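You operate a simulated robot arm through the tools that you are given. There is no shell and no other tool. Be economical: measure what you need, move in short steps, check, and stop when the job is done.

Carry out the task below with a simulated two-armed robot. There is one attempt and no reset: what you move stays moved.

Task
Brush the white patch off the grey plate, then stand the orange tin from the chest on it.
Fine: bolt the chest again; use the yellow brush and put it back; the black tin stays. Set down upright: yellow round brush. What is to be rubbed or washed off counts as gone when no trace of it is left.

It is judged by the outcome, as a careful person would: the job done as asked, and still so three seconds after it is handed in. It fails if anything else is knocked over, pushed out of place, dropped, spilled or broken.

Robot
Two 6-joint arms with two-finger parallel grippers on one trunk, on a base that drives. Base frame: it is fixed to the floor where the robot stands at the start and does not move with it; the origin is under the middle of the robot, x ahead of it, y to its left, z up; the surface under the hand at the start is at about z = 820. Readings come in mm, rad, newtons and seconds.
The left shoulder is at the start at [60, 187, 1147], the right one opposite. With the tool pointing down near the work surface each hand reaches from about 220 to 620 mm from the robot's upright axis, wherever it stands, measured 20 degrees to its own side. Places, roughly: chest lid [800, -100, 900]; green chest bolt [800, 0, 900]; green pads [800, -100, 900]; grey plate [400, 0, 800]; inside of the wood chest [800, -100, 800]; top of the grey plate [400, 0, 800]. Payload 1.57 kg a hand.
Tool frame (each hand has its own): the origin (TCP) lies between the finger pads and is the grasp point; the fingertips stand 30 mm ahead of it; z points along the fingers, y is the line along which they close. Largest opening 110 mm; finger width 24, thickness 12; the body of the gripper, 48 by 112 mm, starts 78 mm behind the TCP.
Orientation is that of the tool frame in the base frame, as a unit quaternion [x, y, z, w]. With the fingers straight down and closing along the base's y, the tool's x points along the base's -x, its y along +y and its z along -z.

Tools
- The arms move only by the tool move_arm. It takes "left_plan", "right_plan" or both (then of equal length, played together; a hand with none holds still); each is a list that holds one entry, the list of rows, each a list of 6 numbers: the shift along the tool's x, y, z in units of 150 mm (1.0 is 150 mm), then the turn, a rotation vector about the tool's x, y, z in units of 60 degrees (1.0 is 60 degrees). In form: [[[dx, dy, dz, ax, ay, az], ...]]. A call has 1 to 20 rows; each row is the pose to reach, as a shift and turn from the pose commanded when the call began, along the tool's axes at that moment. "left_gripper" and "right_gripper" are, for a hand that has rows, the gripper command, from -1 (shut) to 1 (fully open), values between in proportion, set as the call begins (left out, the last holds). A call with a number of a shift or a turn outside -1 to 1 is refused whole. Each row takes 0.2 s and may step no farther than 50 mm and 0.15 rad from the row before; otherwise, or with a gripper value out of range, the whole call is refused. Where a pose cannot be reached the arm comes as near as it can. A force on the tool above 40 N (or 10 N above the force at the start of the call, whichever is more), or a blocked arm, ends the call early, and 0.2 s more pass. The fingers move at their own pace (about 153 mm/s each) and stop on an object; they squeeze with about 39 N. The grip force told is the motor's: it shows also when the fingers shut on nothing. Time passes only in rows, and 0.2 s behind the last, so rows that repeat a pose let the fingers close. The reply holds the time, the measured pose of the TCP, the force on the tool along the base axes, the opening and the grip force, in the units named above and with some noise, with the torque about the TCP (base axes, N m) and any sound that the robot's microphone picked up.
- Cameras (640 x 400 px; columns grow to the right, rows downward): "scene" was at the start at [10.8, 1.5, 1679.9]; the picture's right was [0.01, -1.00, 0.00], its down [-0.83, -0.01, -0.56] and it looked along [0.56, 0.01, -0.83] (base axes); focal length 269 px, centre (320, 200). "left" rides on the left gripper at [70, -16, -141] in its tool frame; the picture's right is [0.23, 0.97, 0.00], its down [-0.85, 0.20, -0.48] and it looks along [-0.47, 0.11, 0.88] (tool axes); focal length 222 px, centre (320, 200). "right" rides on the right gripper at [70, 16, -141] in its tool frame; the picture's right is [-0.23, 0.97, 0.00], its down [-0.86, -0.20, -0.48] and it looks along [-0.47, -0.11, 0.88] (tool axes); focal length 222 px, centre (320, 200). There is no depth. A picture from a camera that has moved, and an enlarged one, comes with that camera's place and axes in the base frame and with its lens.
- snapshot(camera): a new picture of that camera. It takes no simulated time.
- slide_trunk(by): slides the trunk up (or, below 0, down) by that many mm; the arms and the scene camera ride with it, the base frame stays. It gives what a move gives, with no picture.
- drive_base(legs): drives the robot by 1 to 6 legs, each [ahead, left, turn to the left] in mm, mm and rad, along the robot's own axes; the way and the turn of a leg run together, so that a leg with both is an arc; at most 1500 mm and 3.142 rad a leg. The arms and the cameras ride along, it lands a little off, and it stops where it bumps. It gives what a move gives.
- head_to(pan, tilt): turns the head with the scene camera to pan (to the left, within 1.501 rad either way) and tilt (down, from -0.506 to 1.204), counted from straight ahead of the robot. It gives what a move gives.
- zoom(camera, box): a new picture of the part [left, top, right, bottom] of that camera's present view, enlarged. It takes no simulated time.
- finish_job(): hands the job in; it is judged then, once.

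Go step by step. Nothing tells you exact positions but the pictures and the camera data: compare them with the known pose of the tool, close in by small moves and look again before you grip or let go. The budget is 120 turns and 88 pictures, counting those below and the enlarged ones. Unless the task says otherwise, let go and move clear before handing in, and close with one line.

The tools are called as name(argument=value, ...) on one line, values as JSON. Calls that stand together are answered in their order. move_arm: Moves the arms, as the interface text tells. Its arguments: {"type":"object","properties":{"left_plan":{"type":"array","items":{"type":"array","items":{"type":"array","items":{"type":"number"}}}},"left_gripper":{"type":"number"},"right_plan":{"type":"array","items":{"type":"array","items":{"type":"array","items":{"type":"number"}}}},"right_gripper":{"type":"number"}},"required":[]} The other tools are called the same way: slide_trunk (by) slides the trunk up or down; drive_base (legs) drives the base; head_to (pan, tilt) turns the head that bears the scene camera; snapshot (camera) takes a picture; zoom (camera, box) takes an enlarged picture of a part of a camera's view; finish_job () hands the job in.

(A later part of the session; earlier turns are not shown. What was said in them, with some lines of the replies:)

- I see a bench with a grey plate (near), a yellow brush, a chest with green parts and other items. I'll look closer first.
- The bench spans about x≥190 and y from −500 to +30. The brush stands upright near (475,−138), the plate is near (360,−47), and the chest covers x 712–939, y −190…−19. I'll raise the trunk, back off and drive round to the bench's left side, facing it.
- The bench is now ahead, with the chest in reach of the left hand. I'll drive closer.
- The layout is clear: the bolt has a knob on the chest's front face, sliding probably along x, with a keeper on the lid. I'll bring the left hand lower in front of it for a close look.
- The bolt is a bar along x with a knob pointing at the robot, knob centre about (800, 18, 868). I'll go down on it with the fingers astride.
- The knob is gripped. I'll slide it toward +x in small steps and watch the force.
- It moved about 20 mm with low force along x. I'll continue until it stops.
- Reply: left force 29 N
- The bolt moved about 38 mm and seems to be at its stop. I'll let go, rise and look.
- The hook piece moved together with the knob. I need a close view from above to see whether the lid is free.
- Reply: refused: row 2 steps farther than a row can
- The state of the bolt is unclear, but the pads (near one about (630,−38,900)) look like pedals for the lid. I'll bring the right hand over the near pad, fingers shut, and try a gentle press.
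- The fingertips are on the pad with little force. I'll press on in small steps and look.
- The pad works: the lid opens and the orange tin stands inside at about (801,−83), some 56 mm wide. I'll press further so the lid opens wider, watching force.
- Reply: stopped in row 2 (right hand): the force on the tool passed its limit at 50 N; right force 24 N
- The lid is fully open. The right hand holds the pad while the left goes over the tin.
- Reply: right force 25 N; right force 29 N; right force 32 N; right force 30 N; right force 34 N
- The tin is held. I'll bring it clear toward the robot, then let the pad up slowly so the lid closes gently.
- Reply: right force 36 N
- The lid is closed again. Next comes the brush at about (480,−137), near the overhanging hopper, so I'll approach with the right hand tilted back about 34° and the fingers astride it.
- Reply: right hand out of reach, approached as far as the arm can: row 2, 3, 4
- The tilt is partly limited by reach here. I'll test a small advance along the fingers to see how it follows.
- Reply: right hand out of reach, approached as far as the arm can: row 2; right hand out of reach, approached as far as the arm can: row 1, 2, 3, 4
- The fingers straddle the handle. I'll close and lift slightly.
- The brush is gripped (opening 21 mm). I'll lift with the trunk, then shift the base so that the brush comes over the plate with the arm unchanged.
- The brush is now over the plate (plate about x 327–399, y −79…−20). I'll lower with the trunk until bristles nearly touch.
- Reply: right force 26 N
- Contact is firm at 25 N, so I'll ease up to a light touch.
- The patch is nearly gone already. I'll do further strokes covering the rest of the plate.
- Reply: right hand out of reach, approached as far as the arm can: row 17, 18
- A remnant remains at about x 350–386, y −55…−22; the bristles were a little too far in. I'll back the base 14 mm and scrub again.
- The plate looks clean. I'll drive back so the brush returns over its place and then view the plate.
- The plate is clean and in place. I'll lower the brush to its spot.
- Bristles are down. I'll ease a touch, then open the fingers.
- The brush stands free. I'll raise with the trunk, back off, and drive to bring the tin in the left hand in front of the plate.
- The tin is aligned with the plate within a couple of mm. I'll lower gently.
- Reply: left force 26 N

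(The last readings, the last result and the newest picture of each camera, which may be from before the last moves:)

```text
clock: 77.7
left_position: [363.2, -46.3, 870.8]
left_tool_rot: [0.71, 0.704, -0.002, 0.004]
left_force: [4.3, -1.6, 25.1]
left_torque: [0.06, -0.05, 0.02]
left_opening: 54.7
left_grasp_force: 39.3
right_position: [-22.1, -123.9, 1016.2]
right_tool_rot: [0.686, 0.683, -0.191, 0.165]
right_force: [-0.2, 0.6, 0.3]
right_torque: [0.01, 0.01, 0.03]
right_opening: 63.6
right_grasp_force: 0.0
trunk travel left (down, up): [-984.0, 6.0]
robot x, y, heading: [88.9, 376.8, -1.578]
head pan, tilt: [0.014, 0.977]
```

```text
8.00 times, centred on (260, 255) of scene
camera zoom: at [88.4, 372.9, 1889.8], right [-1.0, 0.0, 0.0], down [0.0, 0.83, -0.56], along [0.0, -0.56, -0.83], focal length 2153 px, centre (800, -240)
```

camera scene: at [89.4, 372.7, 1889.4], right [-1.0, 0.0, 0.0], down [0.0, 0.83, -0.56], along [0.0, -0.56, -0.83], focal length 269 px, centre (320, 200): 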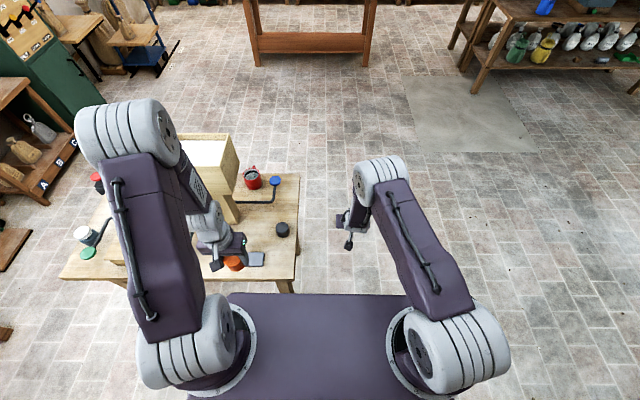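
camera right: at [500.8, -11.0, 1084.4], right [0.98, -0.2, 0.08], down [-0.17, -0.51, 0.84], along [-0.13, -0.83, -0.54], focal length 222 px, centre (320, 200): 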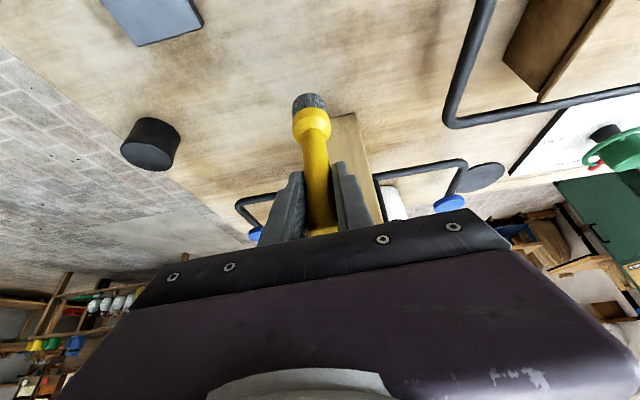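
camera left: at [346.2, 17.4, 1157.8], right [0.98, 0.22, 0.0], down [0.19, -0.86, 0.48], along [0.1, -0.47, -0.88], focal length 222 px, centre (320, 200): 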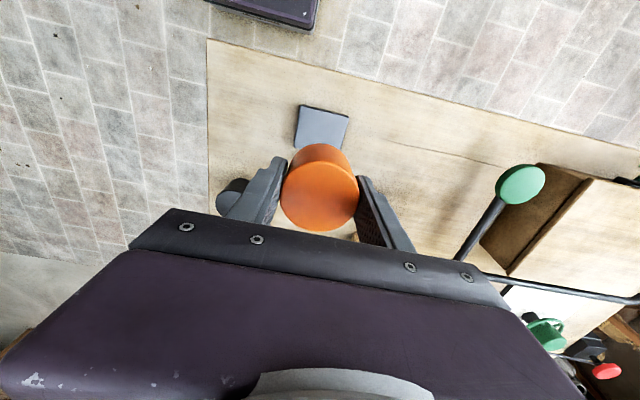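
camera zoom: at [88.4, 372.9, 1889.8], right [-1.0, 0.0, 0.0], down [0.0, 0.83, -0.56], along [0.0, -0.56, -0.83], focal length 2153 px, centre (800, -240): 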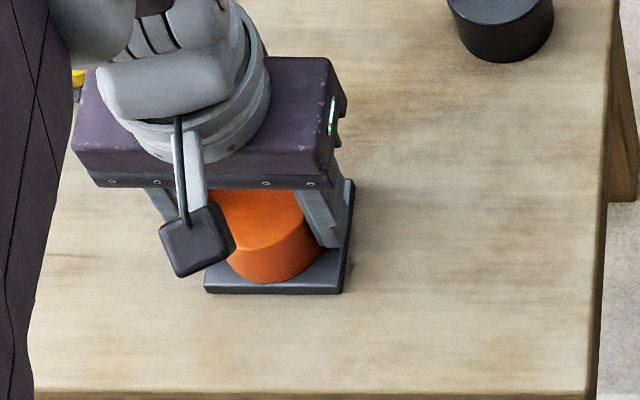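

The tin is down and centred. I'll ease, release and rise.

move_arm(left_plan=[[[0, 0, -0.012, 0, 0, 0]]])

move_arm(left_plan=[[[0, 0, 0, 0, 0, 0], [0, 0, 0, 0, 0, 0], [0, 0, -0.2, 0, 0, 0], [0, 0, -0.5, 0, 0, 0], [0, 0, -0.8, 0, 0, 0], [0.3, 0, -0.9, 0, 0, 0], [0.6, 0, -1, 0, 0, 0]]], left_gripper=0.5)

zoom(camera="scene", box=[180, 190, 340, 290])

snapshot(camera="left")

```text
clock: 78.1
left_position: [362.3, -47.6, 871.0]
left_tool_rot: [0.71, 0.704, -0.002, 0.001]
left_force: [5.2, -2.0, 18.4]
left_torque: [-0.47, -0.17, 0.1]
left_opening: 54.7
left_grasp_force: 38.8
right_position: [-19.4, -124.7, 1014.8]
right_tool_rot: [0.686, 0.683, -0.191, 0.164]
right_force: [-0.3, -0.1, -0.7]
right_torque: [-0.03, -0.01, 0.02]
right_opening: 63.0
right_grasp_force: 0.1
trunk travel left (down, up): [-984.0, 6.0]
robot x, y, heading: [87.3, 377.8, -1.58]
head pan, tilt: [0.014, 0.977]
```

```text
clock: 79.7
left_position: [366.3, 44.1, 1019.8]
left_tool_rot: [0.71, 0.704, -0.001, 0.0]
left_force: [-0.3, 0.0, 0.1]
left_torque: [-0.02, 0.03, -0.01]
left_opening: 82.6
left_grasp_force: 0.0
right_position: [-20.4, -125.3, 1013.3]
right_tool_rot: [0.686, 0.682, -0.192, 0.164]
right_force: [0.1, 0.2, 0.5]
right_torque: [-0.01, 0.01, 0.01]
right_opening: 63.2
right_grasp_force: 0.0
trunk travel left (down, up): [-984.0, 6.0]
robot x, y, heading: [89.7, 379.8, -1.586]
head pan, tilt: [0.014, 0.977]
```

```text
4.00 times, centred on (260, 240) of scene
camera zoom: at [91.0, 369.8, 1889.4], right [-1.0, 0.0, 0.0], down [0.0, 0.83, -0.56], along [0.0, -0.56, -0.83], focal length 1076 px, centre (560, 40)
```

zoom: 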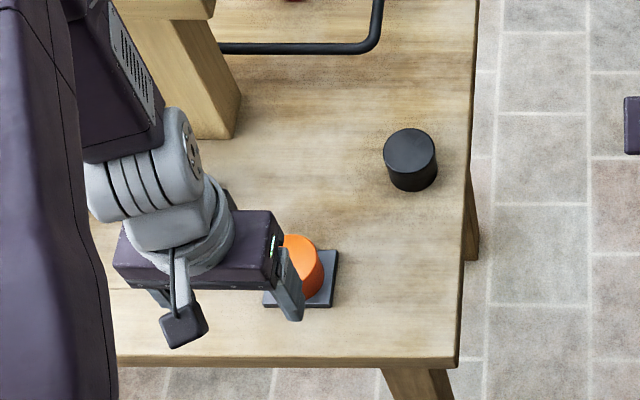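

```text
27 pictures are left
camera left: at [350.0, 114.6, 1160.7], right [0.98, 0.22, 0.0], down [0.19, -0.86, 0.48], along [0.1, -0.47, -0.88], focal length 222 px, centre (320, 200)
```

left: 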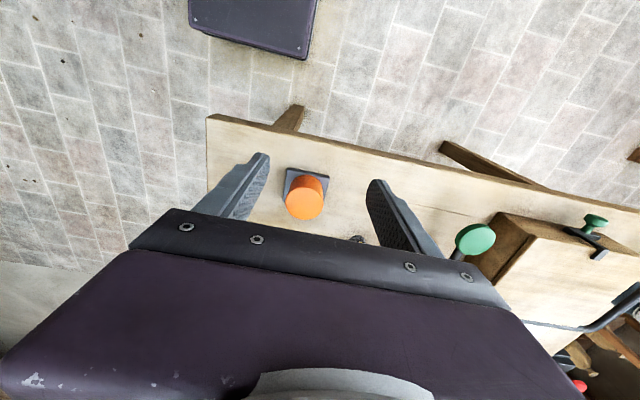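

The tin stands on the plate. Next I'll back off and drive over to the chest to bolt it.

drive_base(legs=[[-120, 0, 0.012], [0, 465, 0]])

snapshot(camera="scene")

snapshot(camera="left")

```text
clock: 83.3
left_position: [834.5, 166.1, 1017.9]
left_tool_rot: [0.706, 0.709, 0.001, 0.001]
left_force: [0.0, -0.7, -0.8]
left_torque: [-0.03, -0.04, 0.0]
left_opening: 82.6
left_grasp_force: 0.0
right_position: [451.2, -6.3, 1013.3]
right_tool_rot: [0.682, 0.687, -0.189, 0.165]
right_force: [-0.7, 0.2, -1.3]
right_torque: [0.0, -0.02, 0.01]
right_opening: 63.3
right_grasp_force: 0.0
trunk travel left (down, up): [-984.0, 6.0]
robot x, y, heading: [555.4, 498.8, -1.565]
head pan, tilt: [0.014, 0.977]
```

```text
26 pictures are left
camera scene: at [554.4, 488.5, 1889.4], right [-1.0, -0.02, 0.0], down [-0.01, 0.83, -0.56], along [0.01, -0.56, -0.83], focal length 269 px, centre (320, 200)
```

scene: 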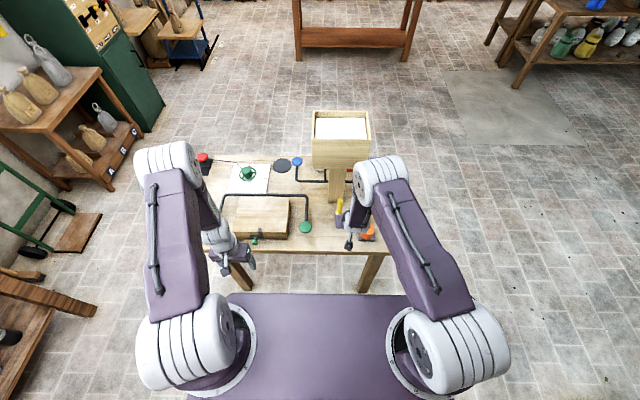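

```text
25 pictures are left
camera left: at [818.2, 237.3, 1160.6], right [0.97, 0.23, 0.0], down [0.2, -0.85, 0.48], along [0.11, -0.47, -0.88], focal length 222 px, centre (320, 200)
```

left: 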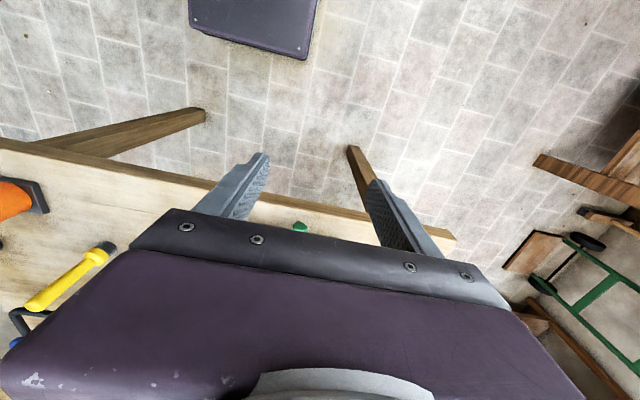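

move_arm(left_plan=[[[-0.2, 0, 0, 0, 0, 0], [-0.45, 0.01, 0.1, 0, 0, 0], [-0.7, 0.01, 0.25, 0, 0, 0], [-0.9, 0.01, 0.45, 0, 0, 0], [-0.98, 0.01, 0.65, 0, 0, 0]]], left_gripper=0.1)

snapshot(camera="left")

```text
clock: 84.5
left_position: [837.9, 19.0, 918.9]
left_tool_rot: [0.706, 0.708, 0.001, 0.0]
left_force: [0.4, -0.7, 0.5]
left_torque: [-0.01, -0.01, 0.0]
left_opening: 60.3
left_grasp_force: 0.0
right_position: [452.9, -7.8, 1015.5]
right_tool_rot: [0.681, 0.687, -0.19, 0.166]
right_force: [-0.3, -0.7, 0.3]
right_torque: [-0.02, -0.01, -0.02]
right_opening: 63.5
right_grasp_force: 0.2
trunk travel left (down, up): [-984.0, 6.0]
robot x, y, heading: [560.1, 498.6, -1.565]
head pan, tilt: [0.014, 0.977]
```

```text
24 pictures are left
camera left: at [821.4, 88.8, 1061.8], right [0.97, 0.23, 0.0], down [0.2, -0.86, 0.48], along [0.11, -0.46, -0.88], focal length 222 px, centre (320, 200)
```

left: 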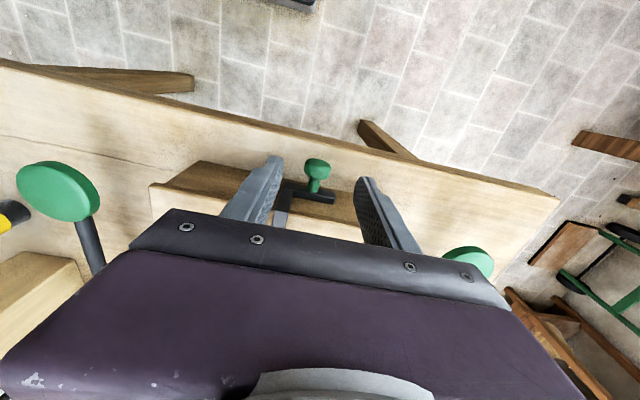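

move_arm(left_plan=[[[0, -0.015, 0.17, 0, 0, 0], [0, -0.015, 0.335, 0, 0, 0]]])

move_arm(left_plan=[[[0, 0, 0, 0, 0, 0], [0, 0, 0, 0, 0, 0], [0, 0, 0, 0, 0, 0]]], left_gripper=-1)

move_arm(left_plan=[[[0, -0.05, 0, 0, 0, 0], [0, -0.1, 0, 0, 0, 0], [0, -0.15, 0, 0, 0, 0], [0, -0.2, 0, 0, 0, 0]]])

```text
clock: 85.1
left_position: [833.5, 28.9, 877.1]
left_tool_rot: [0.706, 0.709, 0.0, 0.0]
left_force: [-0.4, 0.2, -0.2]
left_torque: [0.04, 0.0, -0.01]
left_opening: 60.4
left_grasp_force: 0.0
left hand out of reach, approached as far as the arm can: row 2
right_position: [452.9, -7.0, 1015.0]
right_tool_rot: [0.681, 0.688, -0.19, 0.165]
right_force: [0.0, -0.4, 0.4]
right_torque: [0.0, 0.03, -0.01]
right_opening: 63.3
right_grasp_force: 0.1
trunk travel left (down, up): [-984.0, 6.0]
robot x, y, heading: [557.2, 500.9, -1.568]
head pan, tilt: [0.014, 0.977]
```

```text
clock: 85.9
left_position: [834.7, 28.0, 876.9]
left_tool_rot: [0.706, 0.709, 0.0, 0.0]
left_force: [-1.3, 0.9, -1.7]
left_torque: [-0.11, 0.01, 0.09]
left_opening: 23.2
left_grasp_force: 35.3
right_position: [452.3, -6.3, 1013.1]
right_tool_rot: [0.681, 0.688, -0.189, 0.166]
right_force: [-0.2, -0.4, 0.0]
right_torque: [0.02, 0.01, -0.02]
right_opening: 63.3
right_grasp_force: 0.0
trunk travel left (down, up): [-984.0, 6.0]
robot x, y, heading: [552.5, 504.9, -1.572]
head pan, tilt: [0.014, 0.977]
```

```text
clock: 86.9
left_position: [805.1, 28.4, 876.8]
left_tool_rot: [0.706, 0.709, 0.001, -0.001]
left_force: [0.4, 2.2, -4.7]
left_torque: [0.17, 0.13, 0.01]
left_opening: 23.1
left_grasp_force: 35.3
right_position: [452.4, -6.3, 1014.0]
right_tool_rot: [0.682, 0.687, -0.191, 0.165]
right_force: [0.0, 0.0, 0.3]
right_torque: [0.0, 0.01, 0.01]
right_opening: 63.2
right_grasp_force: 0.0
trunk travel left (down, up): [-984.0, 6.0]
robot x, y, heading: [557.9, 502.0, -1.569]
head pan, tilt: [0.014, 0.977]
```

move_arm(left_plan=[[[0, -0.02, 0, 0, 0, 0], [0, -0.035, 0, 0, 0, 0]]])

move_arm(left_plan=[[[0, -0.015, 0, 0, 0, 0], [0, -0.025, 0, 0, 0, 0]]])

```text
clock: 87.5
left_position: [800.2, 29.0, 876.2]
left_tool_rot: [0.706, 0.708, -0.001, -0.001]
left_force: [7.8, 3.3, -3.7]
left_torque: [0.88, -0.26, 0.06]
left_opening: 23.2
left_grasp_force: 35.2
right_position: [454.0, -7.2, 1014.6]
right_tool_rot: [0.681, 0.688, -0.191, 0.164]
right_force: [0.2, 0.6, 0.6]
right_torque: [0.0, -0.01, 0.02]
right_opening: 63.0
right_grasp_force: 0.0
trunk travel left (down, up): [-984.0, 6.0]
robot x, y, heading: [558.4, 499.1, -1.567]
head pan, tilt: [0.014, 0.977]
```

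```text
clock: 88.1
left_position: [801.9, 27.9, 876.1]
left_tool_rot: [0.705, 0.709, -0.003, -0.001]
left_force: [31.6, 2.1, -1.0]
left_torque: [0.8, -0.62, 0.36]
left_opening: 23.1
left_grasp_force: 35.5
right_position: [458.2, -6.0, 1015.2]
right_tool_rot: [0.681, 0.688, -0.191, 0.164]
right_force: [0.7, 0.9, -0.7]
right_torque: [0.01, 0.04, -0.02]
right_opening: 63.3
right_grasp_force: 0.1
trunk travel left (down, up): [-984.0, 6.0]
robot x, y, heading: [557.6, 500.3, -1.563]
head pan, tilt: [0.014, 0.977]
```

The bolt is against its stop at the starting position (x≈800, force 32 N). I'll relax, release and move clear.

move_arm(left_plan=[[[0, 0.02, 0, 0, 0, 0]]])

move_arm(left_plan=[[[0, 0, 0, 0, 0, 0], [0, 0, 0, 0, 0, 0], [0, 0, -0.3, 0, 0, 0], [0.2, 0, -0.5, 0, 0, 0], [0.5, 0, -0.6, 0, 0, 0], [0.8, 0, -0.7, 0, 0, 0]]], left_gripper=0.1)

drive_base(legs=[[-150, 0, 0]])

zoom(camera="scene", box=[180, 130, 400, 250])

snapshot(camera="right")

```text
clock: 88.5
left_position: [801.5, 28.1, 876.6]
left_tool_rot: [0.706, 0.708, -0.001, -0.001]
left_force: [23.8, 4.2, -3.9]
left_torque: [-0.61, -0.7, 0.33]
left_opening: 23.1
left_grasp_force: 35.5
right_position: [455.5, -7.2, 1015.9]
right_tool_rot: [0.682, 0.687, -0.191, 0.164]
right_force: [-0.7, 0.4, -0.1]
right_torque: [-0.02, -0.01, 0.02]
right_opening: 63.2
right_grasp_force: 0.1
trunk travel left (down, up): [-984.0, 6.0]
robot x, y, heading: [554.5, 499.2, -1.565]
head pan, tilt: [0.014, 0.977]
```

```text
clock: 89.9
left_position: [799.2, 149.3, 983.4]
left_tool_rot: [0.706, 0.708, -0.002, 0.001]
left_force: [0.1, -0.1, 0.6]
left_torque: [-0.06, 0.02, 0.03]
left_opening: 60.4
left_grasp_force: 0.1
right_position: [453.7, -4.5, 1015.2]
right_tool_rot: [0.681, 0.687, -0.19, 0.166]
right_force: [-0.4, 0.2, -0.2]
right_torque: [-0.01, 0.0, -0.03]
right_opening: 63.3
right_grasp_force: 0.0
trunk travel left (down, up): [-984.0, 6.0]
robot x, y, heading: [555.6, 497.4, -1.565]
head pan, tilt: [0.014, 0.977]
```

```text
clock: 91.3
left_position: [798.1, 295.9, 982.6]
left_tool_rot: [0.707, 0.707, 0.001, -0.001]
left_force: [0.4, 0.2, 0.5]
left_torque: [0.02, -0.02, -0.01]
left_opening: 60.6
left_grasp_force: 0.0
right_position: [452.3, 141.5, 1012.5]
right_tool_rot: [0.682, 0.687, -0.189, 0.164]
right_force: [-1.0, 0.1, -0.5]
right_torque: [0.01, 0.01, -0.01]
right_opening: 63.3
right_grasp_force: 0.1
trunk travel left (down, up): [-984.0, 6.0]
robot x, y, heading: [559.2, 645.5, -1.564]
head pan, tilt: [0.014, 0.977]
```

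```text
2.91 times, centred on (290, 190) of scene
camera zoom: at [557.0, 634.0, 1889.3], right [-1.0, -0.02, 0.0], down [-0.01, 0.83, -0.56], along [0.01, -0.56, -0.83], focal length 783 px, centre (407, 229)
```

zoom: 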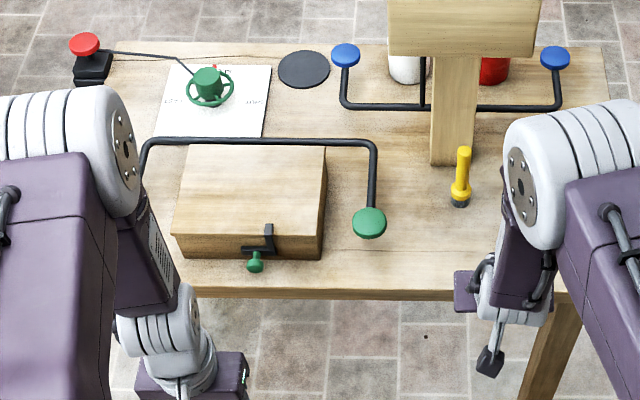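

```text
22 pictures are left
camera right: at [470.6, 269.7, 1102.4], right [0.98, -0.2, 0.07], down [-0.17, -0.52, 0.84], along [-0.13, -0.83, -0.54], focal length 222 px, centre (320, 200)
```

right: 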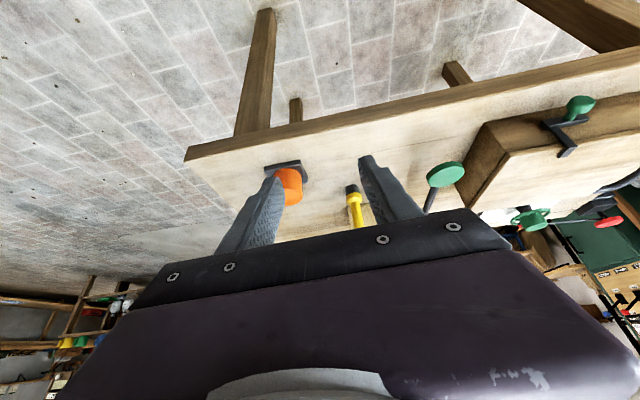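

The chest is shut and the bolt is back where it started. The brush stands in its place and the orange tin is on the clean plate, so I'm handing in.

finish_job()

```text
The job is handed in.
```

I brushed the white patch off the grey plate and stood the orange tin on it. The chest is bolted again, the yellow brush is back upright in its place, and I didn't touch the black tin.
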